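You operate a simulated robot arm through the tools that you are given. There is no shell and no other tool.

The job below is to be done with a simulated two-armed robot. You get a single attempt, and the scene is never put back.

## Task
Press the glued board on the green rack tray under the black weight till its glue turns brown.
Fine: pull the tray out for it; then weight back where it stood and tray pushed in. Set down upright: what you pick out. Where these are worked on the way, their far stop is far enough and under half their travel is too little: green rack tray.

Only the result counts: the job must be done as asked and must still hold three seconds after the hand-in. Knocking over, shifting, dropping, spilling or breaking anything else fails it.

## Robot
Two 7-joint arms with two-finger grippers on one trunk that stands fixed in place. Base frame: the origin is at the foot of the trunk, x ahead of it, y to its left, z up. Units: mm, rad, N and s.
The left shoulder is at [40, 170, 1173], the right one opposite. With the tool pointing down near the work surface each hand reaches from about 160 to 660 mm from the base axis, measured 20 degrees to its own side. Payload 2.69 kg a hand.
The TCP of each hand is the grasp point between the finger pads, 20 mm short of the fingertips. In the tool frame z runs along the fingers and y along their closing line. Largest opening 100 mm; the body of the gripper starts 63 mm behind the TCP.
Orientation is that of the tool frame in the base frame, as a unit quaternion [x, y, z, w]. With the fingers straight down and closing along the base's y, the tool's x points along the base's -x, its y along +y and its z along -z.

## Interface
- The arms move only by the tool servo_tool. It takes "left_motion", "right_motion" or both (then of equal length, played together; a hand with none holds still); each is a list of rows, each an object of numbers (a shift or turn left out is 0, a gripper value left out holds the last): "dx", "dy", "dz": the shift along the base's x, y, z in mm; "rx", "ry", "rz": the turn, a rotation vector about the base's x, y, z in degrees; "jaw": the opening, from 0 (shut) to 1 (fully open). In form: [{"dx": .., "dy": .., "dz": .., "rx": .., "ry": .., "rz": .., "jaw": ..}, ...]. A call has 1 to 20 rows; each row is the pose to reach, as a shift and turn from the pose commanded when the call began. Each row takes 0.2 s and may step no farther than 50 mm and 0.15 rad from the row before; otherwise, or with a gripper value out of range, the whole call is refused. A pose out of reach is approached as far as the arm can. The call stops where the force on the tool passes 40 N (or 10 N more than at its start, if that is more) or the arm is blocked; 0.2 s more then pass. The fingers move at their own pace (about 108 mm/s each) and stop on an object; they squeeze with about 25 N. The grip force told is the motor's: it shows also when the fingers shut on nothing. Time passes only in rows, and 0.2 s behind the last, so rows that repeat a pose let the fingers close. It gives the time, the measured TCP pose, the force on the tool (base axes), the opening and the grip force at its end, in the units of the frame above (readings bear some noise), with the torque about the TCP (base axes, N m) and any sound that the robot's microphone picked up.
- Cameras (640 x 400 px; columns grow to the right, rows downward): "scene" is now at [167.7, 54.7, 1130.6]; the picture's right is [0.57, -0.82, -0.01], its down [-0.07, -0.04, -1.00] and it looks along [0.82, 0.57, -0.08] (base axes); focal length 214 px, centre (320, 200). "left" rides on the left gripper at [70, 19, -99] in its tool frame; the picture's right is [-0.26, 0.97, 0.00], its down [-0.75, -0.20, -0.63] and it looks along [-0.61, -0.16, 0.78] (tool axes); focal length 230 px, centre (320, 200). "right" rides on the right gripper at [70, -18, -99] in its tool frame; the picture's right is [0.26, 0.97, 0.00], its down [-0.75, 0.20, -0.63] and it looks along [-0.61, 0.16, 0.78] (tool axes); focal length 230 px, centre (320, 200). There is no depth. A picture from a camera that has moved, and an enlarged one, comes with that camera's place and axes in the base frame and with its lens. The place of the scene camera against the robot may be out by one fixed shift of up to 25 mm in any direction.
- camera(camera): a new picture of that camera. The clock stands still meanwhile.
- slide_trunk(by): slides the trunk up (or, below 0, down) by that many mm; the arms and the scene camera ride with it, the base frame stays. It gives what a move gives, with no picture.
- pan_tilt(pan, tilt): turns the head with the scene camera to pan (to the left, within 1.047 rad either way) and tilt (down, from -0.506 to 1.204), counted from straight ahead of the robot. It gives what a move gives.
- inspect(camera, box): a new picture of the part [left, top, right, bottom] of that camera's present view, enlarged. The clock stands still meanwhile.
- job_done(): hands the job in; it is judged then, once.

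Nothing tells you positions but the pictures and the camera data. Unless the task says otherwise, let go and move clear before handing in.

The tools are called after "Request:" as a command line: name --argument value ..., lists and objects as JSON in quotes. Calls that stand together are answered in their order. servo_tool: Moves the arms, as the interface text tells. Its arguments: {"type":"object","properties":{"left_motion":{"type":"array"},"right_motion":{"type":"array"}},"required":[]} The other tools are called the same way: slide_trunk (by) slides the trunk up or down; pan_tilt (pan, tilt) turns the head that bears the scene camera; camera (camera) takes a picture; inspect (camera, box) takes an enlarged picture of a part of a camera's view; job_done () hands the job in.

At the start:

```text
t: 0.0
left_position: [301.2, 461.3, 1044.3]
left_tool_rot: [-0.001, 1.0, -0.001, -0.009]
left_force: [0.8, -1.0, -0.5]
left_torque: [0.03, -0.02, 0.0]
left_gripper_width: 100.1
left_grasp_force: 0.1
right_position: [362.6, 40.2, 1102.4]
right_tool_rot: [0.0, 1.0, 0.001, 0.0]
right_force: [0.4, -0.3, -0.1]
right_torque: [0.0, -0.01, 0.06]
right_gripper_width: 100.0
right_grasp_force: 0.1
trunk travel left (down, up): [-400.0, 290.0]
head pan, tilt: [0.613, 0.066]
```

scene: 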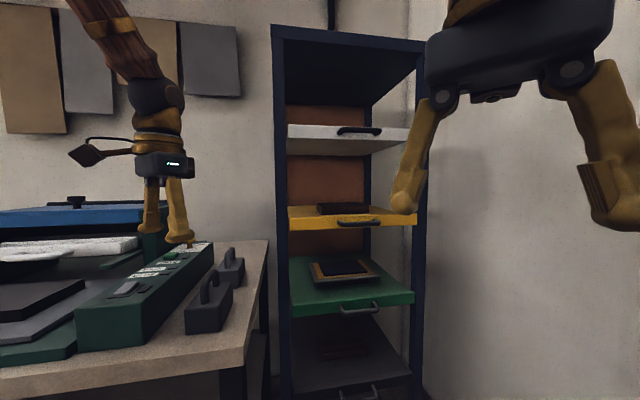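
right: 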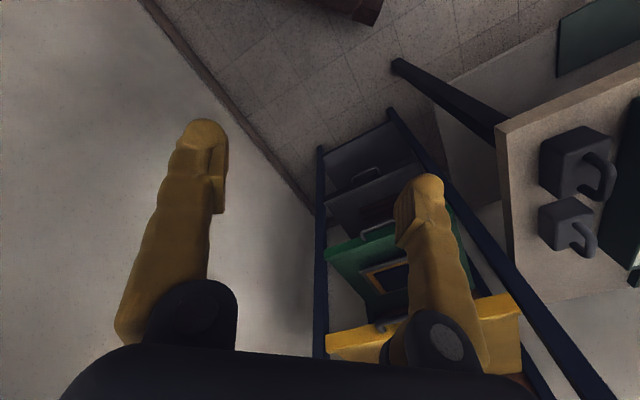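
left: 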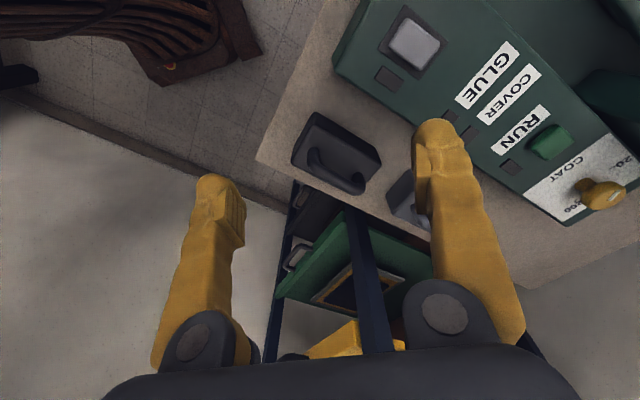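

I see a rack with white, yellow, green and dark trays ahead-left, and a bench to the left with a machine (GLUE / COVER / RUN) and two dark weights with handles. I will look around closer before moving anything.

Request:
inspect --camera "scene" --box '[260, 180, 440, 400]'

Request:
inspect --camera "scene" --box '[0, 180, 280, 380]'

Request:
inspect --camera "left" --box '[240, 0, 640, 300]'

Request:
inspect --camera "right" --box '[300, 60, 640, 390]'

```text
1.82 times, centred on (350, 290) of scene
camera zoom: at [167.7, 54.7, 1130.6], right [0.57, -0.82, -0.01], down [-0.07, -0.04, -1.0], along [0.82, 0.57, -0.08], focal length 390 px, centre (266, 36)
```

zoom: 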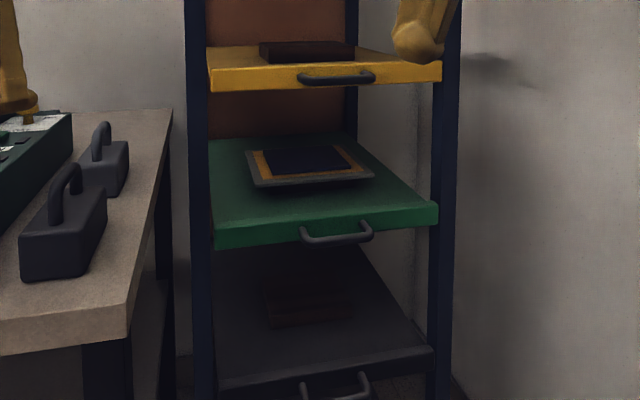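

```text
2.00 times, centred on (140, 280) of scene
camera zoom: at [167.7, 54.7, 1130.6], right [0.57, -0.82, -0.01], down [-0.07, -0.04, -1.0], along [0.82, 0.57, -0.08], focal length 429 px, centre (680, 40)
```

zoom: 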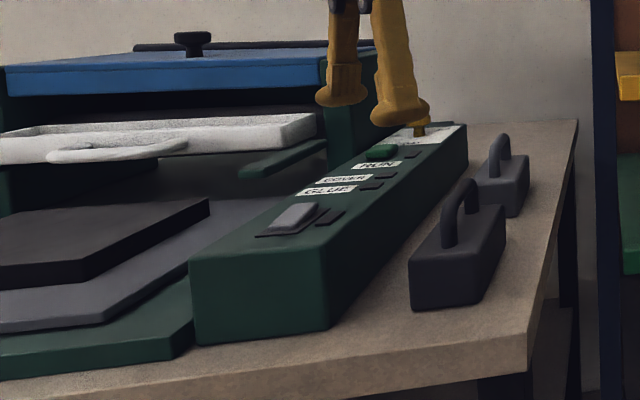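

```text
1.33 times, centred on (440, 150) of left
camera zoom: at [234.2, 481.0, 1144.2], right [0.26, 0.97, -0.01], down [0.76, -0.2, 0.62], along [0.6, -0.16, -0.79], focal length 307 px, centre (160, 267)
```

zoom: 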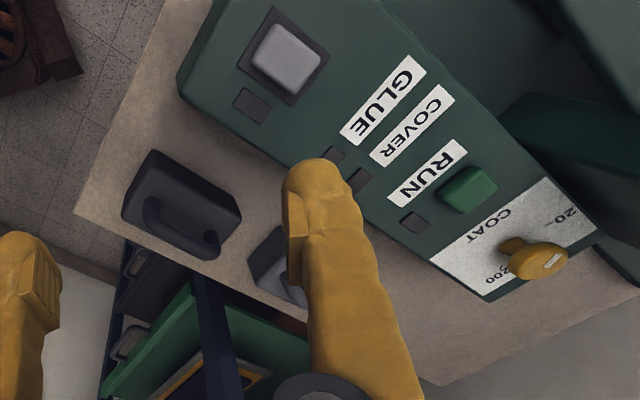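

```text
1.21 times, centred on (470, 225) of right
camera zoom: at [292.7, 21.8, 1201.9], right [-0.26, 0.97, 0.0], down [0.75, 0.2, 0.63], along [0.61, 0.16, -0.78], focal length 279 px, centre (138, 170)
```

zoom: 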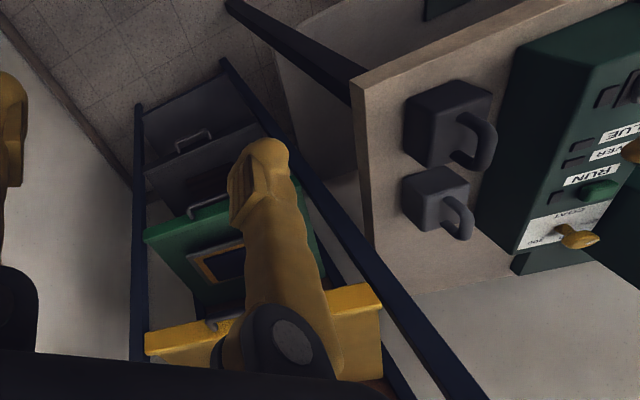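

The green tray carries a grey plate with a yellow (glue) layer and a dark top piece; two handled weights stand on the bench, one maybe blacker than the other. I'll turn the head to survey the rest of the scene.

Request:
pan_tilt --pan 0.9 --tilt 0.5

Request:
camera --camera "scene"

Request:
pan_tilt --pan 0.2 --tilt 0.6

Request:
camera --camera "scene"

Request:
pan_tilt --pan -0.7 --tilt 0.5

Request:
camera --camera "scene"

```text
t: 0.9
left_position: [276.6, 462.0, 1035.0]
left_tool_rot: [0.0, 1.0, -0.001, -0.029]
left_force: [0.2, 0.6, 0.3]
left_torque: [0.02, 0.01, 0.02]
left_gripper_width: 100.0
left_grasp_force: 0.1
right_position: [345.1, 39.9, 1108.1]
right_tool_rot: [0.0, 1.0, -0.001, 0.008]
right_force: [0.4, -0.9, -1.0]
right_torque: [0.03, 0.0, 0.04]
right_gripper_width: 100.0
right_grasp_force: 0.0
trunk travel left (down, up): [-400.0, 290.0]
head pan, tilt: [0.901, 0.499]
```

```text
taken
camera scene: at [149.2, 73.4, 1090.7], right [0.78, -0.62, -0.01], down [-0.31, -0.37, -0.87], along [0.54, 0.69, -0.49], focal length 214 px, centre (320, 200)
```

scene: 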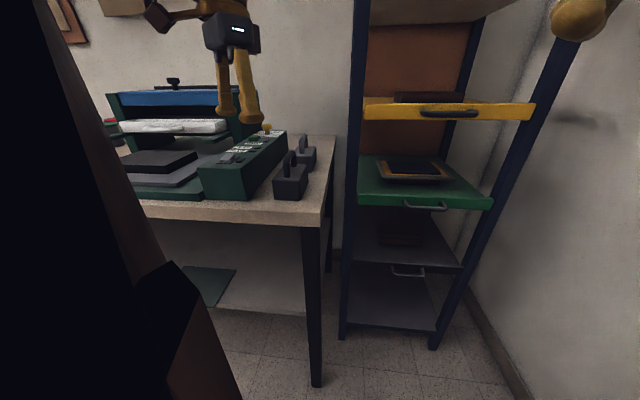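

```text
t: 2.0
left_position: [276.6, 461.7, 1033.8]
left_tool_rot: [0.0, 1.0, -0.002, -0.029]
left_force: [-0.2, 0.6, 0.3]
left_torque: [0.0, 0.04, 0.0]
left_gripper_width: 100.0
left_grasp_force: 0.1
right_position: [346.3, 39.8, 1106.9]
right_tool_rot: [0.0, 1.0, 0.0, 0.007]
right_force: [0.0, -0.7, -0.9]
right_torque: [-0.02, -0.03, 0.0]
right_gripper_width: 99.8
right_grasp_force: 0.0
trunk travel left (down, up): [-400.0, 290.0]
head pan, tilt: [0.201, 0.6]
```

```text
taken
camera scene: at [178.6, 19.8, 1081.1], right [0.2, -0.98, 0.0], down [-0.57, -0.11, -0.82], along [0.8, 0.17, -0.58], focal length 214 px, centre (320, 200)
```

scene: 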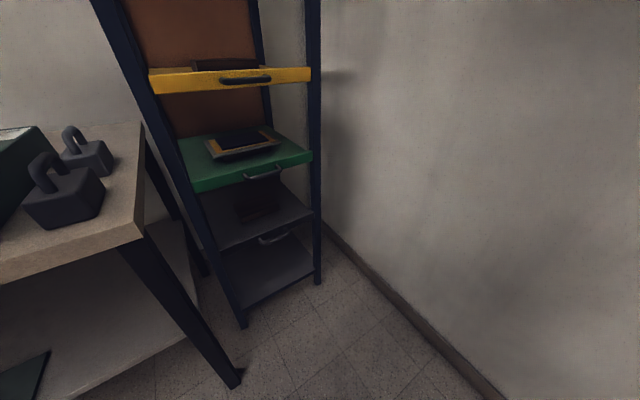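

```text
t: 3.2
left_position: [277.5, 460.3, 1033.9]
left_tool_rot: [0.001, 1.0, -0.002, -0.029]
left_force: [0.0, 0.0, -0.3]
left_torque: [0.0, 0.03, -0.05]
left_gripper_width: 99.9
left_grasp_force: 0.0
right_position: [345.7, 39.8, 1108.5]
right_tool_rot: [0.0, 1.0, -0.002, 0.007]
right_force: [0.1, -0.3, 0.1]
right_torque: [-0.04, -0.01, -0.01]
right_gripper_width: 100.1
right_grasp_force: 0.0
trunk travel left (down, up): [-400.0, 290.0]
head pan, tilt: [-0.7, 0.499]
```

```text
taken
camera scene: at [161.8, -56.4, 1090.5], right [-0.64, -0.77, 0.01], down [-0.38, 0.31, -0.87], along [0.66, -0.57, -0.49], focal length 214 px, centre (320, 200)
```

scene: 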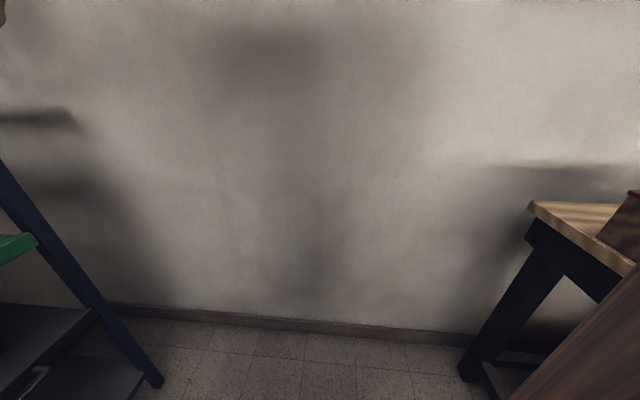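

A second table shows on the right side with something brown on it. I'll look there too, then come back to the rack and study it.

Request:
pan_tilt --pan -1.04 --tilt 0.6

Request:
camera --camera "scene"

Request:
pan_tilt --pan 0.45 --tilt 0.45

Request:
camera --camera "scene"

Request:
inspect --camera "scene" --box '[200, 80, 440, 260]'

Request:
inspect --camera "scene" --box '[20, 100, 240, 260]'

```text
t: 4.0
left_position: [277.1, 461.1, 1034.3]
left_tool_rot: [-0.001, 1.0, -0.002, -0.03]
left_force: [-0.2, 0.5, -0.2]
left_torque: [-0.01, -0.02, 0.03]
left_gripper_width: 100.4
left_grasp_force: 0.1
right_position: [345.3, 40.7, 1107.6]
right_tool_rot: [0.001, 1.0, -0.002, 0.008]
right_force: [-0.2, 0.0, -0.3]
right_torque: [0.01, 0.01, 0.02]
right_gripper_width: 99.7
right_grasp_force: 0.1
trunk travel left (down, up): [-400.0, 290.0]
head pan, tilt: [-1.04, 0.6]
```

```text
taken
camera scene: at [136.8, -74.1, 1081.8], right [-0.86, -0.51, 0.01], down [-0.3, 0.49, -0.82], along [0.41, -0.71, -0.57], focal length 214 px, centre (320, 200)
```

scene: 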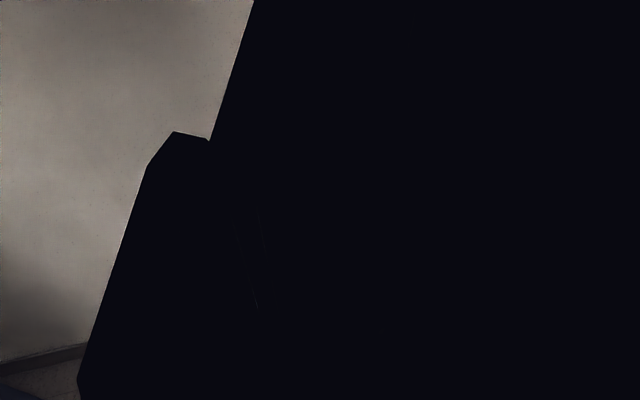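

```text
t: 5.6
left_position: [277.4, 462.0, 1033.9]
left_tool_rot: [-0.001, 1.0, -0.002, -0.03]
left_force: [0.2, 0.1, 0.0]
left_torque: [0.0, 0.01, -0.01]
left_gripper_width: 100.1
left_grasp_force: 0.0
right_position: [345.9, 40.3, 1107.7]
right_tool_rot: [0.0, 1.0, -0.001, 0.007]
right_force: [0.2, 0.2, 0.7]
right_torque: [0.0, 0.02, 0.02]
right_gripper_width: 99.7
right_grasp_force: 0.0
trunk travel left (down, up): [-400.0, 290.0]
head pan, tilt: [0.45, 0.45]
```

```text
taken
camera scene: at [175.1, 42.1, 1094.7], right [0.43, -0.9, -0.01], down [-0.41, -0.19, -0.89], along [0.8, 0.39, -0.45], focal length 214 px, centre (320, 200)
```

scene: 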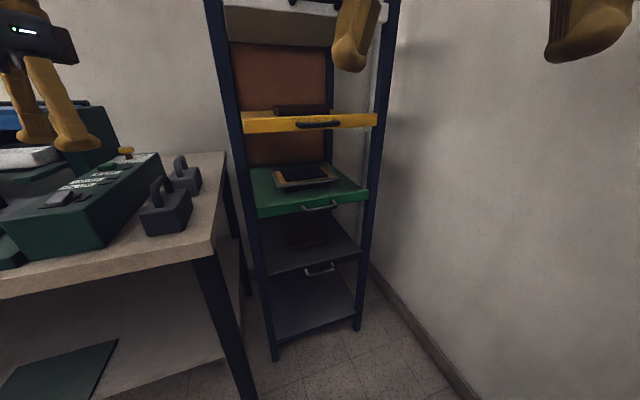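

```text
2.22 times, centred on (320, 170) of scene
camera zoom: at [175.1, 42.1, 1094.7], right [0.43, -0.9, -0.01], down [-0.41, -0.19, -0.89], along [0.8, 0.39, -0.45], focal length 477 px, centre (320, 267)
```

zoom: 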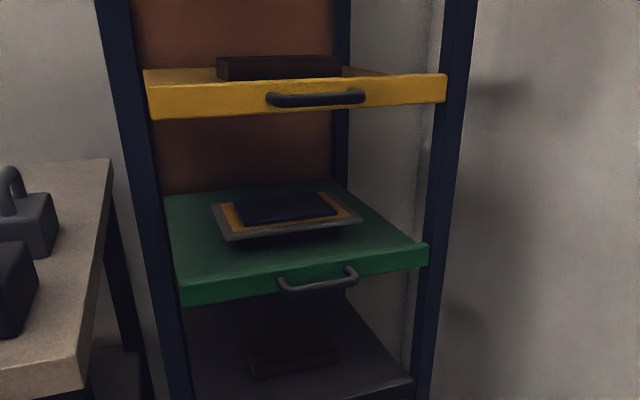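

```text
2.50 times, centred on (130, 180) of scene
camera zoom: at [175.1, 42.1, 1094.7], right [0.43, -0.9, -0.01], down [-0.41, -0.19, -0.89], along [0.8, 0.39, -0.45], focal length 536 px, centre (795, 250)
```

zoom: 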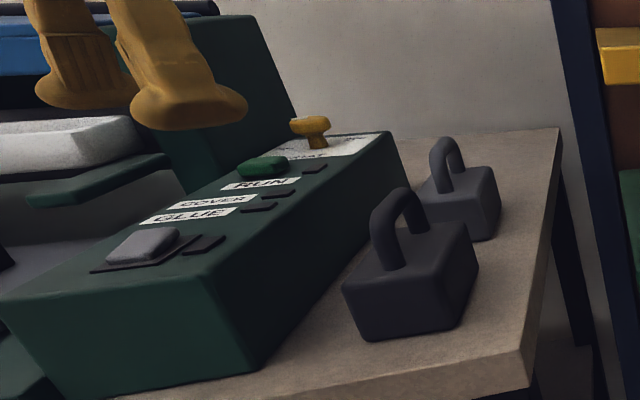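

The bigger near weight looks black and the smaller far one grey; the rack stands turned about 45° with its trays facing back-right toward the robot. I'll take fresh hand-camera pictures to triangulate.

Request:
camera --camera "left"

Request:
camera --camera "right"

Request:
inspect --camera "scene" --box '[120, 140, 240, 250]'

```text
taken
camera left: at [214.8, 480.6, 1137.0], right [0.26, 0.97, -0.02], down [0.79, -0.2, 0.58], along [0.56, -0.16, -0.81], focal length 230 px, centre (320, 200)
```

left: 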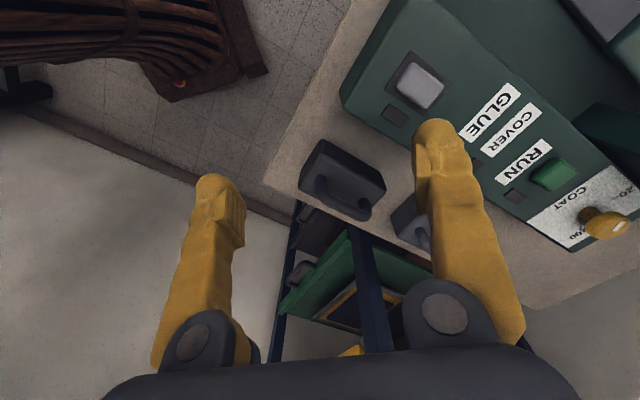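

```text
taken
camera right: at [273.9, 21.6, 1206.3], right [-0.26, 0.97, -0.01], down [0.74, 0.2, 0.64], along [0.62, 0.16, -0.77], focal length 230 px, centre (320, 200)
```

right: 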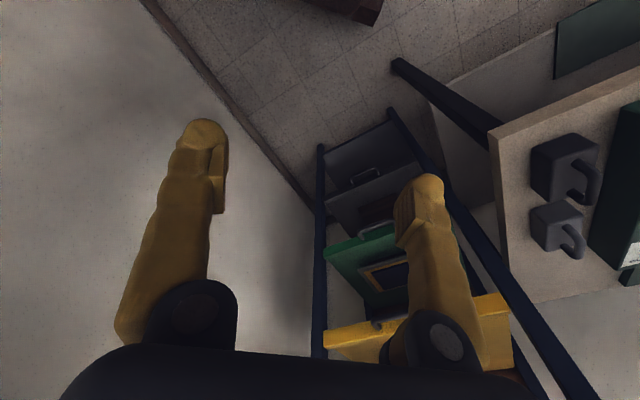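

```text
3.64 times, centred on (180, 195) of scene
camera zoom: at [175.1, 42.1, 1094.7], right [0.43, -0.9, -0.01], down [-0.41, -0.19, -0.89], along [0.8, 0.39, -0.45], focal length 780 px, centre (829, 218)
```

zoom: 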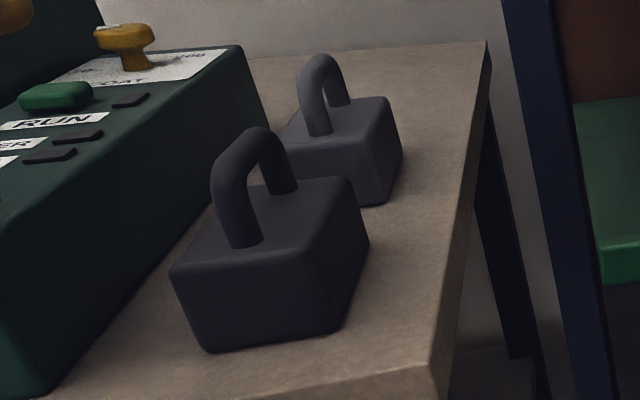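

The black weight is the near, larger one, at about (418, 553) on the bench (top z≈822), with its handle bar along the 45° diagonal. The green tray's handle is near (695, 296, 771), facing (-0.7,-0.7). First I'll park the right hand to the right, out of the way.

Request:
servo_tool --right_motion '[{"dx": 0, "dy": -40}, {"dx": -5, "dy": -80}, {"dx": -10, "dy": -120}, {"dx": -20, "dy": -160}, {"dx": -30, "dy": -200}, {"dx": -40, "dy": -240}, {"dx": -50, "dy": -280}, {"dx": -60, "dy": -320}, {"dx": -60, "dy": -340}]'

Request:
pan_tilt --pan 0.6 --tilt 0.4

Request:
camera --camera "scene"

```text
t: 7.6
left_position: [277.5, 463.0, 1034.0]
left_tool_rot: [0.0, 1.0, -0.001, -0.03]
left_force: [-0.5, 0.1, -0.1]
left_torque: [0.0, 0.01, -0.01]
left_gripper_width: 100.2
left_grasp_force: 0.0
right_position: [287.1, -300.6, 1107.1]
right_tool_rot: [-0.001, 1.0, -0.001, 0.007]
right_force: [0.7, 0.5, 0.5]
right_torque: [0.0, -0.02, -0.01]
right_gripper_width: 100.0
right_grasp_force: 0.0
trunk travel left (down, up): [-400.0, 290.0]
head pan, tilt: [0.45, 0.45]
```

```text
t: 8.3
left_position: [277.4, 462.0, 1033.8]
left_tool_rot: [0.0, 1.0, -0.002, -0.029]
left_force: [-1.0, -0.2, 0.0]
left_torque: [-0.01, -0.01, 0.0]
left_gripper_width: 99.9
left_grasp_force: 0.0
right_position: [286.6, -300.2, 1107.0]
right_tool_rot: [0.0, 1.0, -0.001, 0.008]
right_force: [0.3, 0.5, 0.9]
right_torque: [0.0, 0.0, -0.02]
right_gripper_width: 100.1
right_grasp_force: 0.1
trunk travel left (down, up): [-400.0, 290.0]
head pan, tilt: [0.6, 0.4]
```

```text
taken
camera scene: at [168.7, 54.3, 1099.5], right [0.56, -0.83, -0.01], down [-0.34, -0.22, -0.92], along [0.75, 0.52, -0.4], focal length 214 px, centre (320, 200)
```

scene: 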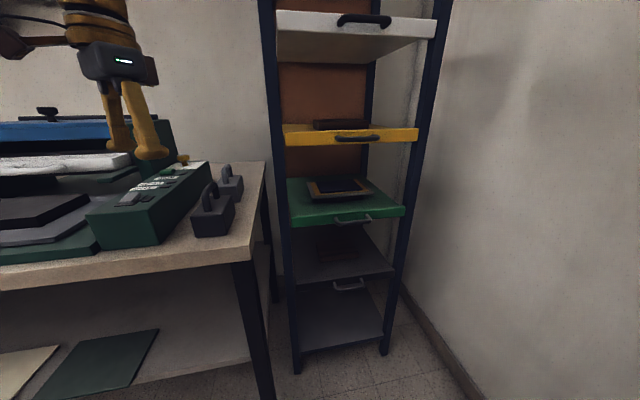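

The right hand is parked. Now I'll bring the left hand, still pointing down, off the bench to the middle and look at the rack from there with its camera.

Request:
servo_tool --left_motion '[{"dx": 0, "dy": -40, "dz": 10}, {"dx": 5, "dy": -80, "dz": 20}, {"dx": 10, "dy": -120, "dz": 20}, {"dx": 20, "dy": -160, "dz": 20}, {"dx": 30, "dy": -200, "dz": 20}, {"dx": 40, "dy": -240, "dz": 20}, {"dx": 50, "dy": -280, "dz": 20}, {"dx": 60, "dy": -320, "dz": 20}, {"dx": 60, "dy": -330, "dz": 20}, {"dx": 60, "dy": -330, "dz": 20}]'

Request:
camera --camera "left"

Request:
camera --camera "right"

```text
t: 10.5
left_position: [346.4, 134.0, 1069.0]
left_tool_rot: [0.0, 1.0, 0.0, 0.0]
left_force: [0.0, 0.8, 0.1]
left_torque: [0.02, 0.04, 0.0]
left_gripper_width: 99.9
left_grasp_force: 0.1
right_position: [285.2, -301.5, 1107.6]
right_tool_rot: [0.001, 1.0, -0.001, 0.008]
right_force: [-0.2, 0.2, 0.2]
right_torque: [-0.01, 0.01, -0.01]
right_gripper_width: 99.9
right_grasp_force: 0.2
trunk travel left (down, up): [-400.0, 290.0]
head pan, tilt: [0.6, 0.4]
```

```text
taken
camera left: at [277.4, 151.1, 1167.8], right [0.26, 0.97, 0.0], down [0.75, -0.2, 0.63], along [0.61, -0.16, -0.78], focal length 230 px, centre (320, 200)
```

left: 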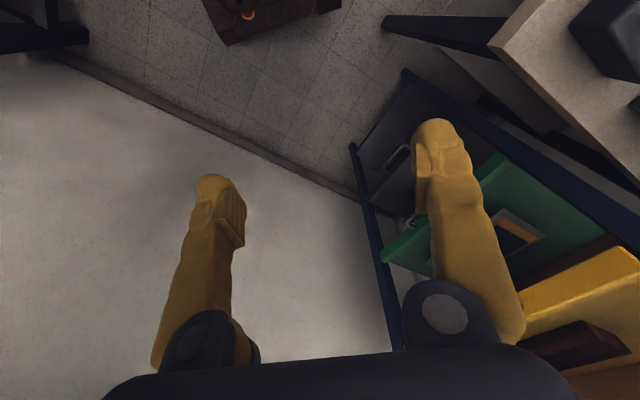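

```text
taken
camera right: at [214.9, -318.3, 1205.7], right [-0.26, 0.97, -0.01], down [0.74, 0.2, 0.64], along [0.62, 0.16, -0.77], focal length 230 px, centre (320, 200)
```

right: 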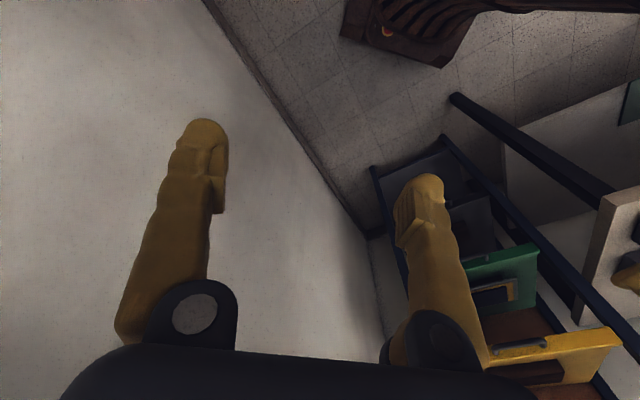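

The rack from here matches my estimate. Now I'll swing the left hand to point horizontally along the rack's depth direction with the jaws closing vertically, staying well in front of the trays.

Request:
servo_tool --left_motion '[{"dx": 13, "dy": 2, "dz": -5, "rx": 6.5, "ry": -2.7, "rz": -2.7}, {"dx": 26, "dy": 4, "dz": -10, "rx": 13.1, "ry": -5.4, "rz": -5.4}, {"dx": 39, "dy": 6, "dz": -15, "rx": 19.6, "ry": -8.1, "rz": -8.1}, {"dx": 52, "dy": 8, "dz": -20, "rx": 26.1, "ry": -10.8, "rz": -10.8}, {"dx": 65, "dy": 10, "dz": -25, "rx": 32.7, "ry": -13.5, "rz": -13.5}, {"dx": 78, "dy": 12, "dz": -30, "rx": 39.2, "ry": -16.2, "rz": -16.2}, {"dx": 91, "dy": 14, "dz": -35, "rx": 45.7, "ry": -19.0, "rz": -19.0}]'

Request:
camera --camera "scene"

```text
t: 12.1
left_position: [439.3, 147.3, 1042.4]
left_tool_rot: [0.152, 0.898, 0.377, 0.167]
left_force: [-0.2, 0.2, -0.4]
left_torque: [0.04, 0.03, -0.01]
left_gripper_width: 99.9
left_grasp_force: 0.1
right_position: [286.4, -299.2, 1106.4]
right_tool_rot: [0.0, 1.0, -0.001, 0.007]
right_force: [1.0, 0.3, -0.8]
right_torque: [-0.04, -0.02, 0.03]
right_gripper_width: 100.1
right_grasp_force: 0.1
trunk travel left (down, up): [-400.0, 290.0]
head pan, tilt: [0.6, 0.4]
```

```text
taken
camera scene: at [169.2, 54.4, 1099.4], right [0.56, -0.83, -0.01], down [-0.34, -0.22, -0.92], along [0.75, 0.52, -0.4], focal length 214 px, centre (320, 200)
```

scene: 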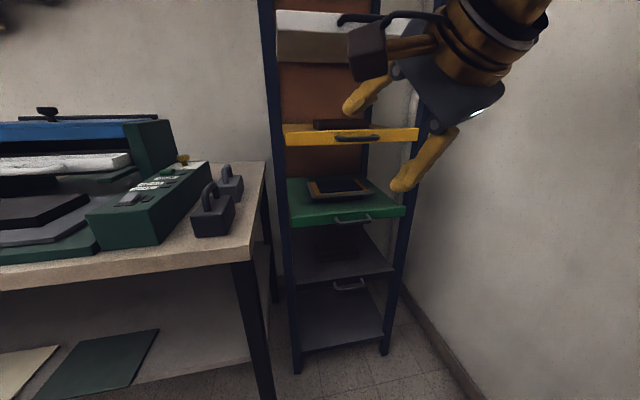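

The arm follows. I'll finish the rotation along the same axis.

Request:
servo_tool --left_motion '[{"dx": 13, "dy": 2, "dz": -5, "rx": 6.5, "ry": -2.7, "rz": -2.7}, {"dx": 26, "dy": 4, "dz": -10, "rx": 13.1, "ry": -5.4, "rz": -5.4}, {"dx": 39, "dy": 6, "dz": -15, "rx": 19.6, "ry": -8.1, "rz": -8.1}, {"dx": 52, "dy": 8, "dz": -20, "rx": 26.1, "ry": -10.8, "rz": -10.8}, {"dx": 60, "dy": 10, "dz": -25, "rx": 32.7, "ry": -13.5, "rz": -13.5}, {"dx": 70, "dy": 12, "dz": -30, "rx": 39.2, "ry": -16.2, "rz": -16.2}, {"dx": 70, "dy": 12, "dz": -30, "rx": 39.2, "ry": -16.2, "rz": -16.2}]'

Request:
camera --camera "scene"

Request:
camera --camera "left"

```text
t: 13.7
left_position: [510.6, 177.2, 1006.1]
left_tool_rot: [0.25, 0.669, 0.65, 0.259]
left_force: [-0.2, -0.6, -0.2]
left_torque: [0.03, -0.01, -0.03]
left_gripper_width: 100.2
left_grasp_force: 0.1
right_position: [285.5, -300.0, 1106.9]
right_tool_rot: [0.0, 1.0, -0.001, 0.009]
right_force: [0.2, -1.1, 0.6]
right_torque: [-0.04, -0.03, 0.03]
right_gripper_width: 100.3
right_grasp_force: 0.1
trunk travel left (down, up): [-400.0, 290.0]
head pan, tilt: [0.6, 0.4]
```

```text
taken
camera scene: at [168.6, 54.3, 1099.5], right [0.56, -0.83, -0.01], down [-0.34, -0.22, -0.92], along [0.75, 0.52, -0.4], focal length 214 px, centre (320, 200)
```

scene: 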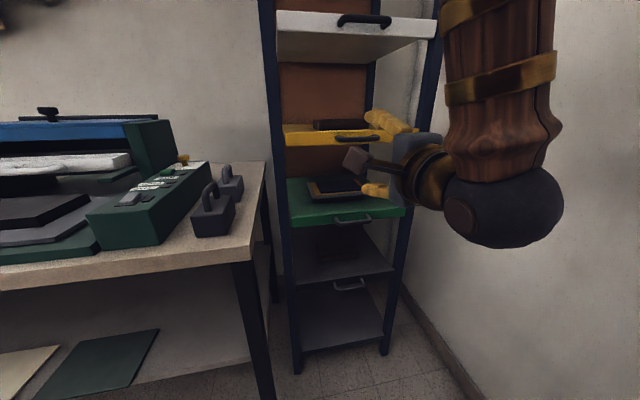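

```text
taken
camera left: at [392.9, 151.3, 1026.2], right [0.19, -0.14, 0.97], down [0.13, -0.98, -0.17], along [0.97, 0.16, -0.17], focal length 230 px, centre (320, 200)
```

left: 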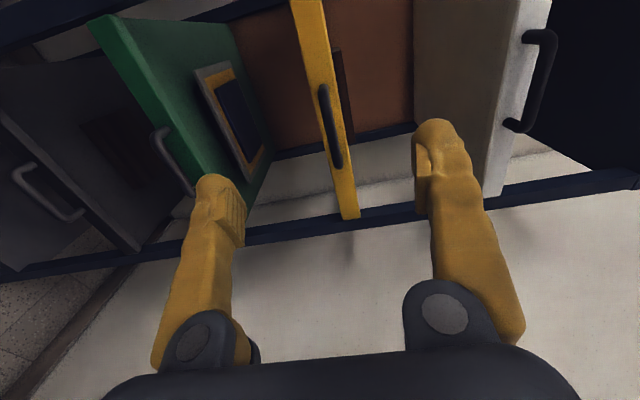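

The left hand now points into the rack with jaws vertical. I'll lower the trunk in steps to bring the hand to the green tray's handle height, and look again.

Request:
slide_trunk --by -150

Request:
camera --camera "left"

Request:
camera --camera "scene"

```text
t: 15.4
left_position: [508.6, 178.3, 853.4]
left_tool_rot: [0.253, 0.668, 0.651, 0.256]
left_force: [-0.5, -0.3, 0.6]
left_torque: [-0.01, 0.0, 0.0]
left_gripper_width: 100.1
left_grasp_force: 0.1
right_position: [286.4, -299.5, 957.8]
right_tool_rot: [0.0, 1.0, -0.001, 0.008]
right_force: [-0.8, 0.6, 0.0]
right_torque: [0.03, -0.01, 0.0]
right_gripper_width: 99.9
right_grasp_force: 0.0
trunk travel left (down, up): [-250.0, 440.0]
head pan, tilt: [0.6, 0.4]
```

```text
taken
camera left: at [392.0, 151.5, 874.2], right [0.2, -0.15, 0.97], down [0.13, -0.98, -0.18], along [0.97, 0.16, -0.17], focal length 230 px, centre (320, 200)
```

left: 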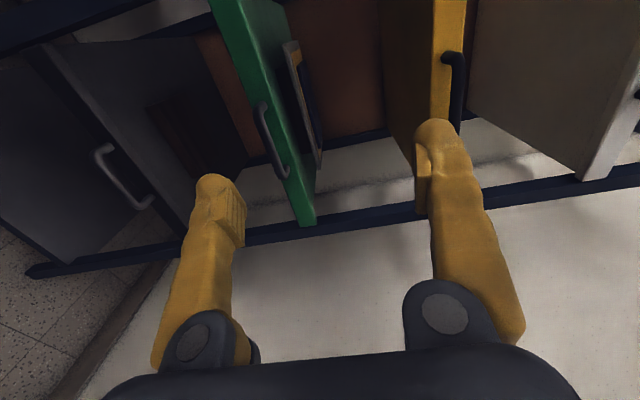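

```text
taken
camera scene: at [166.2, 54.4, 949.6], right [0.56, -0.83, -0.01], down [-0.34, -0.22, -0.92], along [0.75, 0.52, -0.4], focal length 214 px, centre (320, 200)
```

scene: 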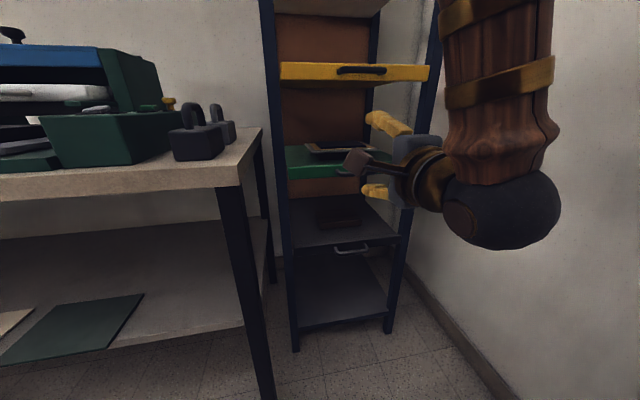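

Request:
inspect --camera "left" --box '[190, 40, 350, 240]'

```text
2.00 times, centred on (270, 140) of left
camera zoom: at [392.0, 151.5, 874.2], right [0.2, -0.15, 0.97], down [0.13, -0.98, -0.18], along [0.97, 0.16, -0.17], focal length 460 px, centre (420, 320)
```

zoom: 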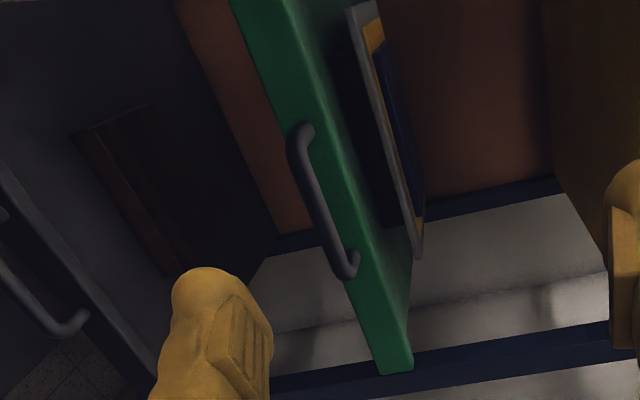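

Stereo from the two left-camera views puts the green handle bar at about u≈685–700 along the depth diagonal, v≈-280, z≈765. I'll lower the rest of the way, then move toward it and fix orientation.

Request:
slide_trunk --by -88

Request:
servo_tool --left_motion '[{"dx": 20, "dy": -5}, {"dx": 40, "dy": 0}, {"dx": 60, "dy": 10}, {"dx": 80, "dy": 20}, {"dx": 90, "dy": 30}, {"dx": 95, "dy": 35}, {"dx": 95, "dy": 35}]'

Request:
camera --camera "left"

Request:
camera --camera "scene"

```text
t: 16.7
left_position: [508.7, 176.4, 767.1]
left_tool_rot: [0.253, 0.669, 0.65, 0.257]
left_force: [0.0, -0.1, -0.5]
left_torque: [0.03, 0.0, -0.03]
left_gripper_width: 99.8
left_grasp_force: 0.0
right_position: [286.4, -299.5, 870.0]
right_tool_rot: [0.0, 1.0, -0.001, 0.008]
right_force: [0.3, 0.1, 1.2]
right_torque: [-0.01, 0.01, -0.01]
right_gripper_width: 100.1
right_grasp_force: 0.0
trunk travel left (down, up): [-162.0, 528.0]
head pan, tilt: [0.6, 0.4]
```

```text
t: 18.3
left_position: [603.0, 210.9, 766.4]
left_tool_rot: [0.257, 0.665, 0.651, 0.261]
left_force: [0.0, -0.1, -0.3]
left_torque: [0.01, -0.04, -0.01]
left_gripper_width: 100.0
left_grasp_force: 0.1
right_position: [286.8, -299.7, 869.2]
right_tool_rot: [0.0, 1.0, -0.001, 0.008]
right_force: [0.0, -0.3, -0.5]
right_torque: [0.01, 0.02, 0.0]
right_gripper_width: 99.7
right_grasp_force: 0.1
trunk travel left (down, up): [-162.0, 528.0]
head pan, tilt: [0.6, 0.4]
```

```text
taken
camera left: at [485.0, 187.0, 785.8], right [0.19, -0.16, 0.97], down [0.12, -0.98, -0.18], along [0.97, 0.15, -0.17], focal length 230 px, centre (320, 200)
```

left: 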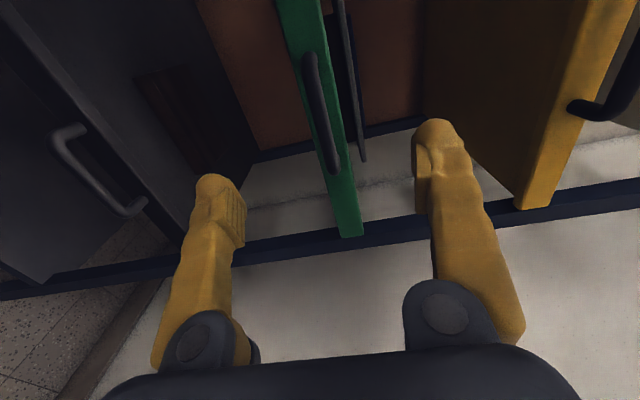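

```text
taken
camera scene: at [164.8, 54.3, 861.5], right [0.56, -0.83, -0.01], down [-0.34, -0.22, -0.92], along [0.75, 0.52, -0.4], focal length 214 px, centre (320, 200)
```

scene: 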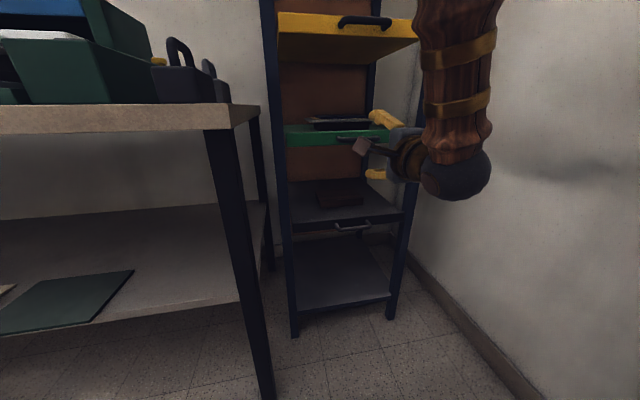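

The bar's ends give v≈-278, z≈763; the hand is lined up. I'll advance most of the way and look again.

Request:
servo_tool --left_motion '[{"dx": 14, "dy": 14, "dz": -1}, {"dx": 28, "dy": 28, "dz": -2}, {"dx": 42, "dy": 42, "dz": -3}, {"dx": 56, "dy": 56, "dz": -3}, {"dx": 56, "dy": 56, "dz": -3}]'

Request:
camera --camera "left"

Request:
pan_tilt --pan 0.5 --tilt 0.1

Request:
camera --camera "scene"

```text
t: 19.5
left_position: [657.3, 267.3, 763.7]
left_tool_rot: [0.26, 0.662, 0.652, 0.263]
left_force: [0.1, 0.5, 1.0]
left_torque: [0.0, -0.03, -0.01]
left_gripper_width: 99.8
left_grasp_force: 0.0
right_position: [285.7, -300.4, 869.1]
right_tool_rot: [0.001, 1.0, -0.001, 0.008]
right_force: [-0.3, -0.2, 0.7]
right_torque: [-0.03, 0.01, -0.01]
right_gripper_width: 100.1
right_grasp_force: 0.0
trunk travel left (down, up): [-162.0, 528.0]
head pan, tilt: [0.6, 0.4]
```

```text
taken
camera left: at [539.6, 242.5, 782.3], right [0.19, -0.16, 0.97], down [0.11, -0.98, -0.19], along [0.98, 0.15, -0.17], focal length 230 px, centre (320, 200)
```

left: 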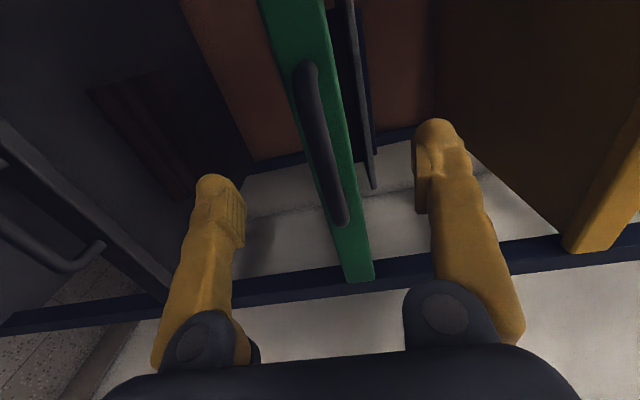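

```text
t: 20.3
left_position: [655.6, 267.5, 760.5]
left_tool_rot: [0.261, 0.661, 0.655, 0.259]
left_force: [-0.1, 0.9, 0.5]
left_torque: [0.0, 0.02, 0.04]
left_gripper_width: 100.1
left_grasp_force: 0.1
right_position: [286.3, -299.6, 869.9]
right_tool_rot: [0.0, 1.0, -0.001, 0.007]
right_force: [0.1, -0.3, 0.1]
right_torque: [0.02, 0.0, -0.01]
right_gripper_width: 100.1
right_grasp_force: 0.1
trunk travel left (down, up): [-162.0, 528.0]
head pan, tilt: [0.499, 0.099]
```

```text
taken
camera scene: at [169.6, 46.1, 889.3], right [0.48, -0.88, -0.01], down [-0.1, -0.05, -0.99], along [0.87, 0.48, -0.12], focal length 214 px, centre (320, 200)
```

scene: 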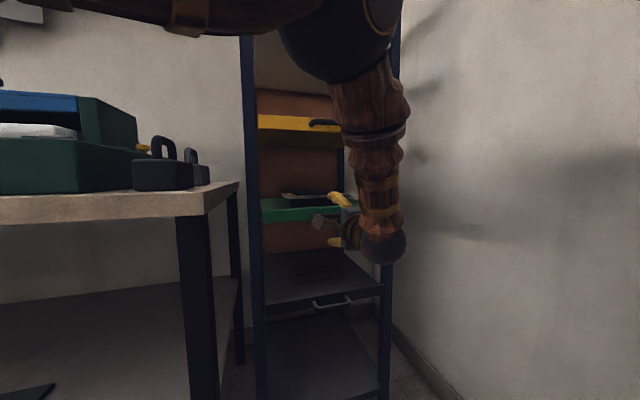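

The bar sits at about u≈693, v≈-282, z≈766, centred between the fingers. I'll move the last 35 mm and close on it.

Request:
servo_tool --left_motion '[{"dx": 10, "dy": 8, "dz": 2}, {"dx": 20, "dy": 15, "dz": 3}, {"dx": 28, "dy": 21, "dz": 4}, {"dx": 28, "dy": 21, "dz": 4}]'

Request:
camera --camera "left"

```text
t: 21.3
left_position: [683.6, 282.8, 766.4]
left_tool_rot: [0.264, 0.658, 0.654, 0.264]
left_force: [0.6, -1.1, 0.4]
left_torque: [-0.02, 0.01, 0.0]
left_gripper_width: 99.9
left_grasp_force: 0.0
right_position: [287.2, -299.0, 869.0]
right_tool_rot: [0.0, 1.0, -0.002, 0.008]
right_force: [-0.9, -0.4, 0.0]
right_torque: [0.04, -0.01, -0.01]
right_gripper_width: 99.8
right_grasp_force: 0.1
trunk travel left (down, up): [-162.0, 528.0]
head pan, tilt: [0.499, 0.099]
```

```text
taken
camera left: at [567.0, 260.4, 785.6], right [0.19, -0.17, 0.97], down [0.11, -0.98, -0.19], along [0.98, 0.14, -0.16], focal length 230 px, centre (320, 200)
```

left: 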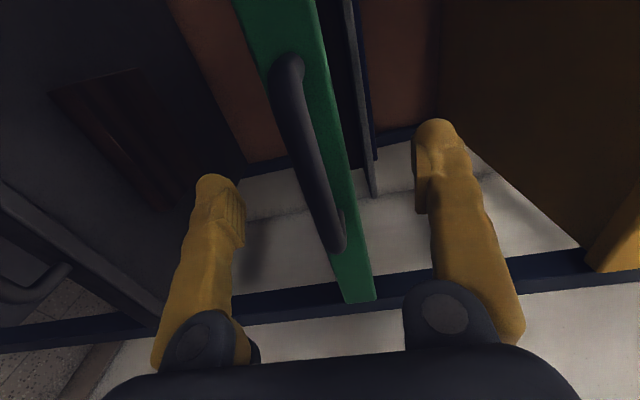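

The bar is centred between the jaws and about 10 mm past the grasp point. I'll nudge forward 5 mm and close.

Request:
servo_tool --left_motion '[{"dx": 4, "dy": 4, "dz": 1}, {"dx": 4, "dy": 4, "dz": 1, "jaw": 0.5}, {"dx": 4, "dy": 4, "dz": 1, "jaw": 0.0}, {"dx": 4, "dy": 4, "dz": 1, "jaw": 0.0}, {"dx": 4, "dy": 4, "dz": 1, "jaw": 0.0}, {"dx": 4, "dy": 4, "dz": 1, "jaw": 0.0}]'

Request:
camera --camera "left"

```text
t: 22.7
left_position: [687.9, 289.2, 765.9]
left_tool_rot: [0.264, 0.658, 0.655, 0.262]
left_force: [-0.1, 0.2, 0.3]
left_torque: [0.07, 0.01, 0.0]
left_gripper_width: 0.1
left_grasp_force: 24.7
right_position: [286.7, -299.8, 869.1]
right_tool_rot: [0.0, 1.0, -0.001, 0.008]
right_force: [0.3, 0.0, 1.1]
right_torque: [0.0, 0.0, -0.04]
right_gripper_width: 100.2
right_grasp_force: 0.0
trunk travel left (down, up): [-162.0, 528.0]
head pan, tilt: [0.499, 0.099]
```

```text
taken
camera left: at [570.5, 265.9, 785.2], right [0.19, -0.18, 0.97], down [0.11, -0.97, -0.2], along [0.98, 0.14, -0.17], focal length 230 px, centre (320, 200)
```

left: 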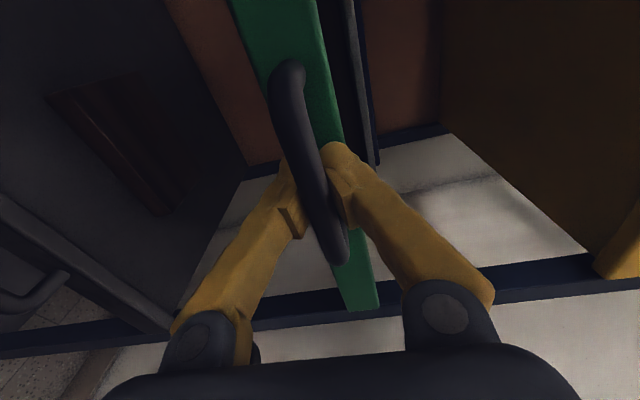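

The jaws closed fully without gripping — the bar appears nearer the palm than the pads, so it's hooked inside the finger loop. I'll zoom to check.

Request:
inspect --camera "left" --box '[220, 40, 420, 300]'

Request:
inspect --camera "scene" --box '[240, 160, 420, 320]'

```text
1.54 times, centred on (320, 170) of left
camera zoom: at [570.5, 265.9, 785.2], right [0.19, -0.18, 0.97], down [0.11, -0.97, -0.2], along [0.98, 0.14, -0.17], focal length 354 px, centre (320, 246)
```

zoom: 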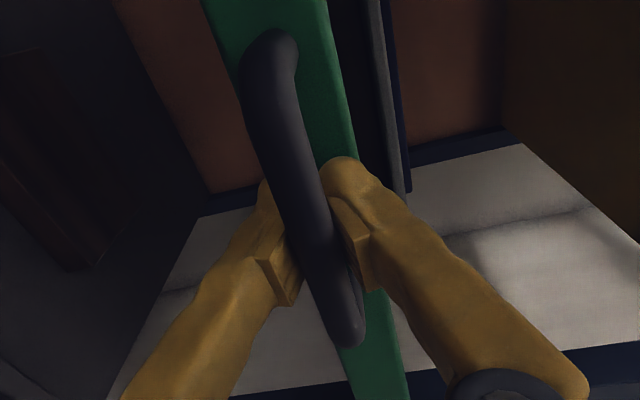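

```text
2.50 times, centred on (330, 240) of scene
camera zoom: at [169.6, 46.1, 889.4], right [0.48, -0.88, -0.01], down [-0.1, -0.05, -0.99], along [0.87, 0.48, -0.11], focal length 536 px, centre (295, 100)
```

zoom: 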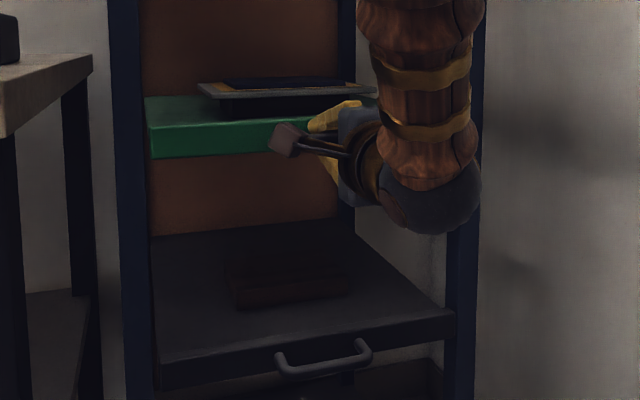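

The bar lies behind the pads, nearer the palm than I reckoned. I'll open, back off about 20 mm and close again for a true pad grip.

Request:
servo_tool --left_motion '[{"jaw": 0.6}, {"jaw": 0.6}, {"dx": -7, "dy": -7, "jaw": 0.6}, {"dx": -14, "dy": -14, "jaw": 0.6}, {"dx": -14, "dy": -14, "jaw": 0.6}, {"dx": -14, "dy": -14, "jaw": 0.0}, {"dx": -14, "dy": -14, "jaw": 0.0}, {"dx": -14, "dy": -14, "jaw": 0.0}, {"dx": -14, "dy": -14, "jaw": 0.0}]'

Request:
inspect --camera "left" --box '[220, 40, 420, 300]'

```text
t: 24.7
left_position: [673.1, 279.4, 765.8]
left_tool_rot: [0.261, 0.661, 0.654, 0.26]
left_force: [-5.8, 7.5, 2.9]
left_torque: [0.28, 0.22, -0.15]
left_gripper_width: 6.2
left_grasp_force: 34.7
right_position: [285.5, -300.2, 870.8]
right_tool_rot: [0.001, 1.0, 0.0, 0.008]
right_force: [-0.7, -0.2, -0.1]
right_torque: [0.02, 0.01, 0.01]
right_gripper_width: 100.3
right_grasp_force: 0.1
trunk travel left (down, up): [-162.0, 528.0]
head pan, tilt: [0.499, 0.099]
```

```text
1.54 times, centred on (320, 170) of left
camera zoom: at [555.9, 255.2, 785.1], right [0.19, -0.17, 0.97], down [0.12, -0.97, -0.19], along [0.97, 0.15, -0.17], focal length 354 px, centre (320, 246)
```

zoom: 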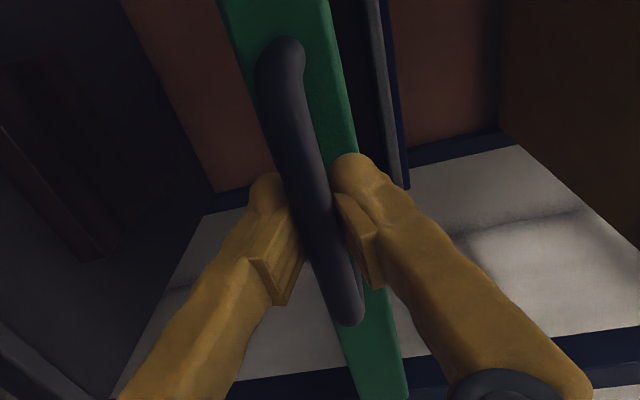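

The reading of 6 mm shows the bar just catching the rear edge of the pads. I'll open, back off another 15 mm and close again.

Request:
servo_tool --left_motion '[{"jaw": 0.6}, {"jaw": 0.6}, {"dx": -6, "dy": -6, "jaw": 0.6}, {"dx": -11, "dy": -11, "jaw": 0.6}, {"dx": -11, "dy": -11, "jaw": 0.6}, {"dx": -11, "dy": -11, "jaw": 0.0}, {"dx": -11, "dy": -11, "jaw": 0.0}, {"dx": -11, "dy": -11, "jaw": 0.0}, {"dx": -11, "dy": -11, "jaw": 0.0}]'

Request:
inspect --camera "left" --box '[220, 40, 420, 300]'

```text
t: 26.7
left_position: [661.4, 267.4, 766.8]
left_tool_rot: [0.26, 0.661, 0.654, 0.26]
left_force: [-6.8, 8.0, 4.3]
left_torque: [0.16, 0.03, -0.1]
left_gripper_width: 11.5
left_grasp_force: 38.8
right_position: [286.0, -299.4, 870.6]
right_tool_rot: [0.001, 1.0, -0.002, 0.009]
right_force: [0.4, 0.6, -0.1]
right_torque: [0.01, 0.01, 0.0]
right_gripper_width: 99.7
right_grasp_force: 0.1
trunk travel left (down, up): [-162.0, 528.0]
head pan, tilt: [0.499, 0.099]
```

```text
1.54 times, centred on (320, 170) of left
camera zoom: at [545.0, 243.9, 785.3], right [0.19, -0.17, 0.97], down [0.12, -0.97, -0.19], along [0.97, 0.15, -0.17], focal length 354 px, centre (320, 246)
```

zoom: 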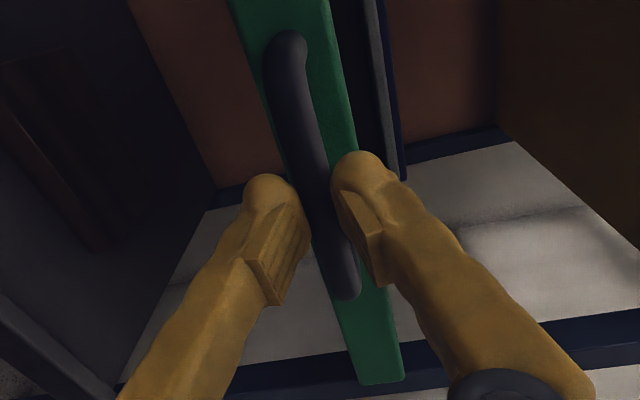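

Now the jaws hold the bar (11.5 mm). I'll pull gently along the depth diagonal and watch the forces.

Request:
servo_tool --left_motion '[{"dx": -5, "dy": -5, "jaw": 0}, {"dx": -10, "dy": -10}, {"dx": -16, "dy": -16}, {"dx": -22, "dy": -22}, {"dx": -28, "dy": -28}, {"dx": -28, "dy": -28}]'

Request:
camera --camera "left"

Request:
camera --camera "scene"

```text
t: 28.1
left_position: [633.4, 239.6, 760.5]
left_tool_rot: [0.263, 0.662, 0.653, 0.256]
left_force: [0.3, 0.3, -0.3]
left_torque: [0.02, 0.02, 0.03]
left_gripper_width: 0.1
left_grasp_force: 30.1
right_position: [286.4, -300.4, 868.0]
right_tool_rot: [0.0, 1.0, 0.0, 0.008]
right_force: [-0.5, -1.0, 0.1]
right_torque: [0.01, -0.01, -0.01]
right_gripper_width: 100.3
right_grasp_force: 0.1
trunk travel left (down, up): [-162.0, 528.0]
head pan, tilt: [0.499, 0.099]
```

```text
taken
camera left: at [516.6, 215.7, 781.1], right [0.2, -0.17, 0.96], down [0.11, -0.97, -0.2], along [0.97, 0.15, -0.18], focal length 230 px, centre (320, 200)
```

left: 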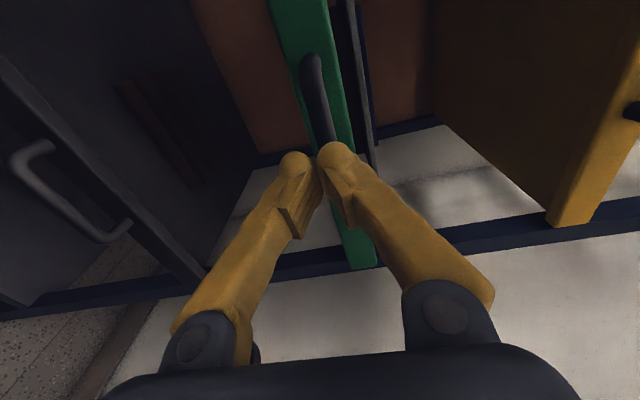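

```text
taken
camera scene: at [169.6, 46.1, 889.4], right [0.48, -0.88, -0.01], down [-0.1, -0.05, -0.99], along [0.87, 0.48, -0.11], focal length 214 px, centre (320, 200)
```

scene: 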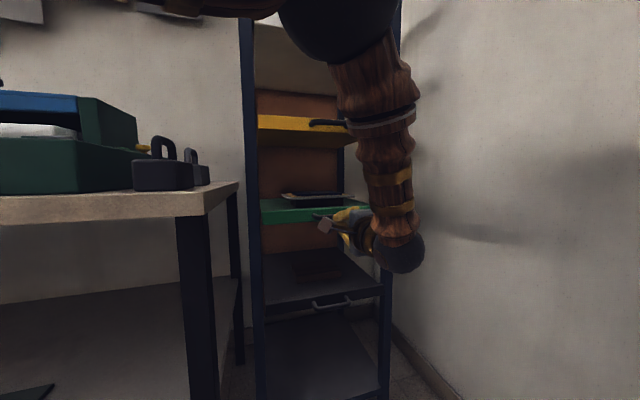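

The jaws slipped off the bar, so a friction grip alone isn't enough. I'll look at the closed fingers and the handle before choosing a better hold.

Request:
inspect --camera "left" --box '[220, 40, 420, 300]'

Request:
inspect --camera "scene" --box '[240, 160, 440, 300]'

```text
1.54 times, centred on (320, 170) of left
camera zoom: at [516.6, 215.7, 781.1], right [0.2, -0.17, 0.96], down [0.11, -0.97, -0.2], along [0.97, 0.15, -0.18], focal length 354 px, centre (320, 246)
```

zoom: 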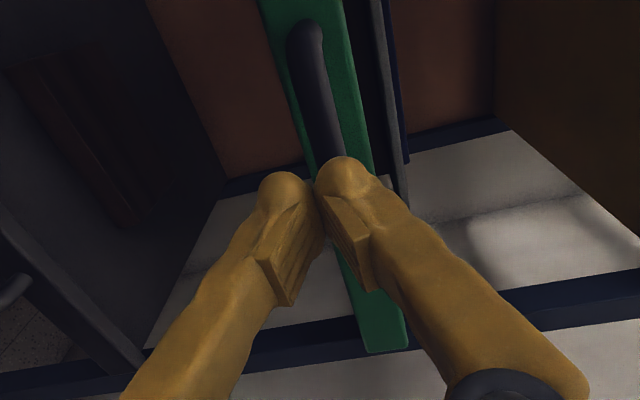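

```text
2.86 times, centred on (340, 230) of scene
camera zoom: at [169.6, 46.1, 889.4], right [0.48, -0.88, -0.01], down [-0.1, -0.05, -0.99], along [0.87, 0.48, -0.11], focal length 613 px, centre (263, 114)
```

zoom: 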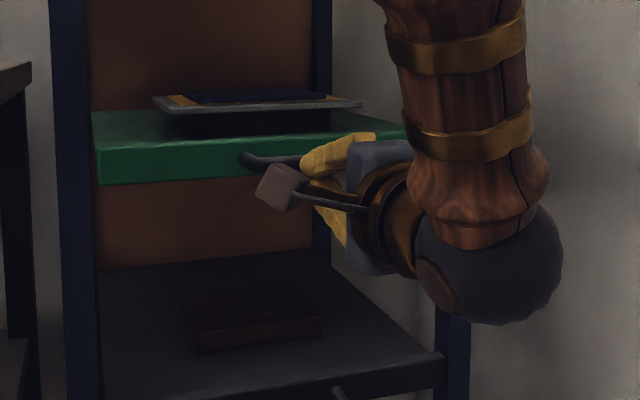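

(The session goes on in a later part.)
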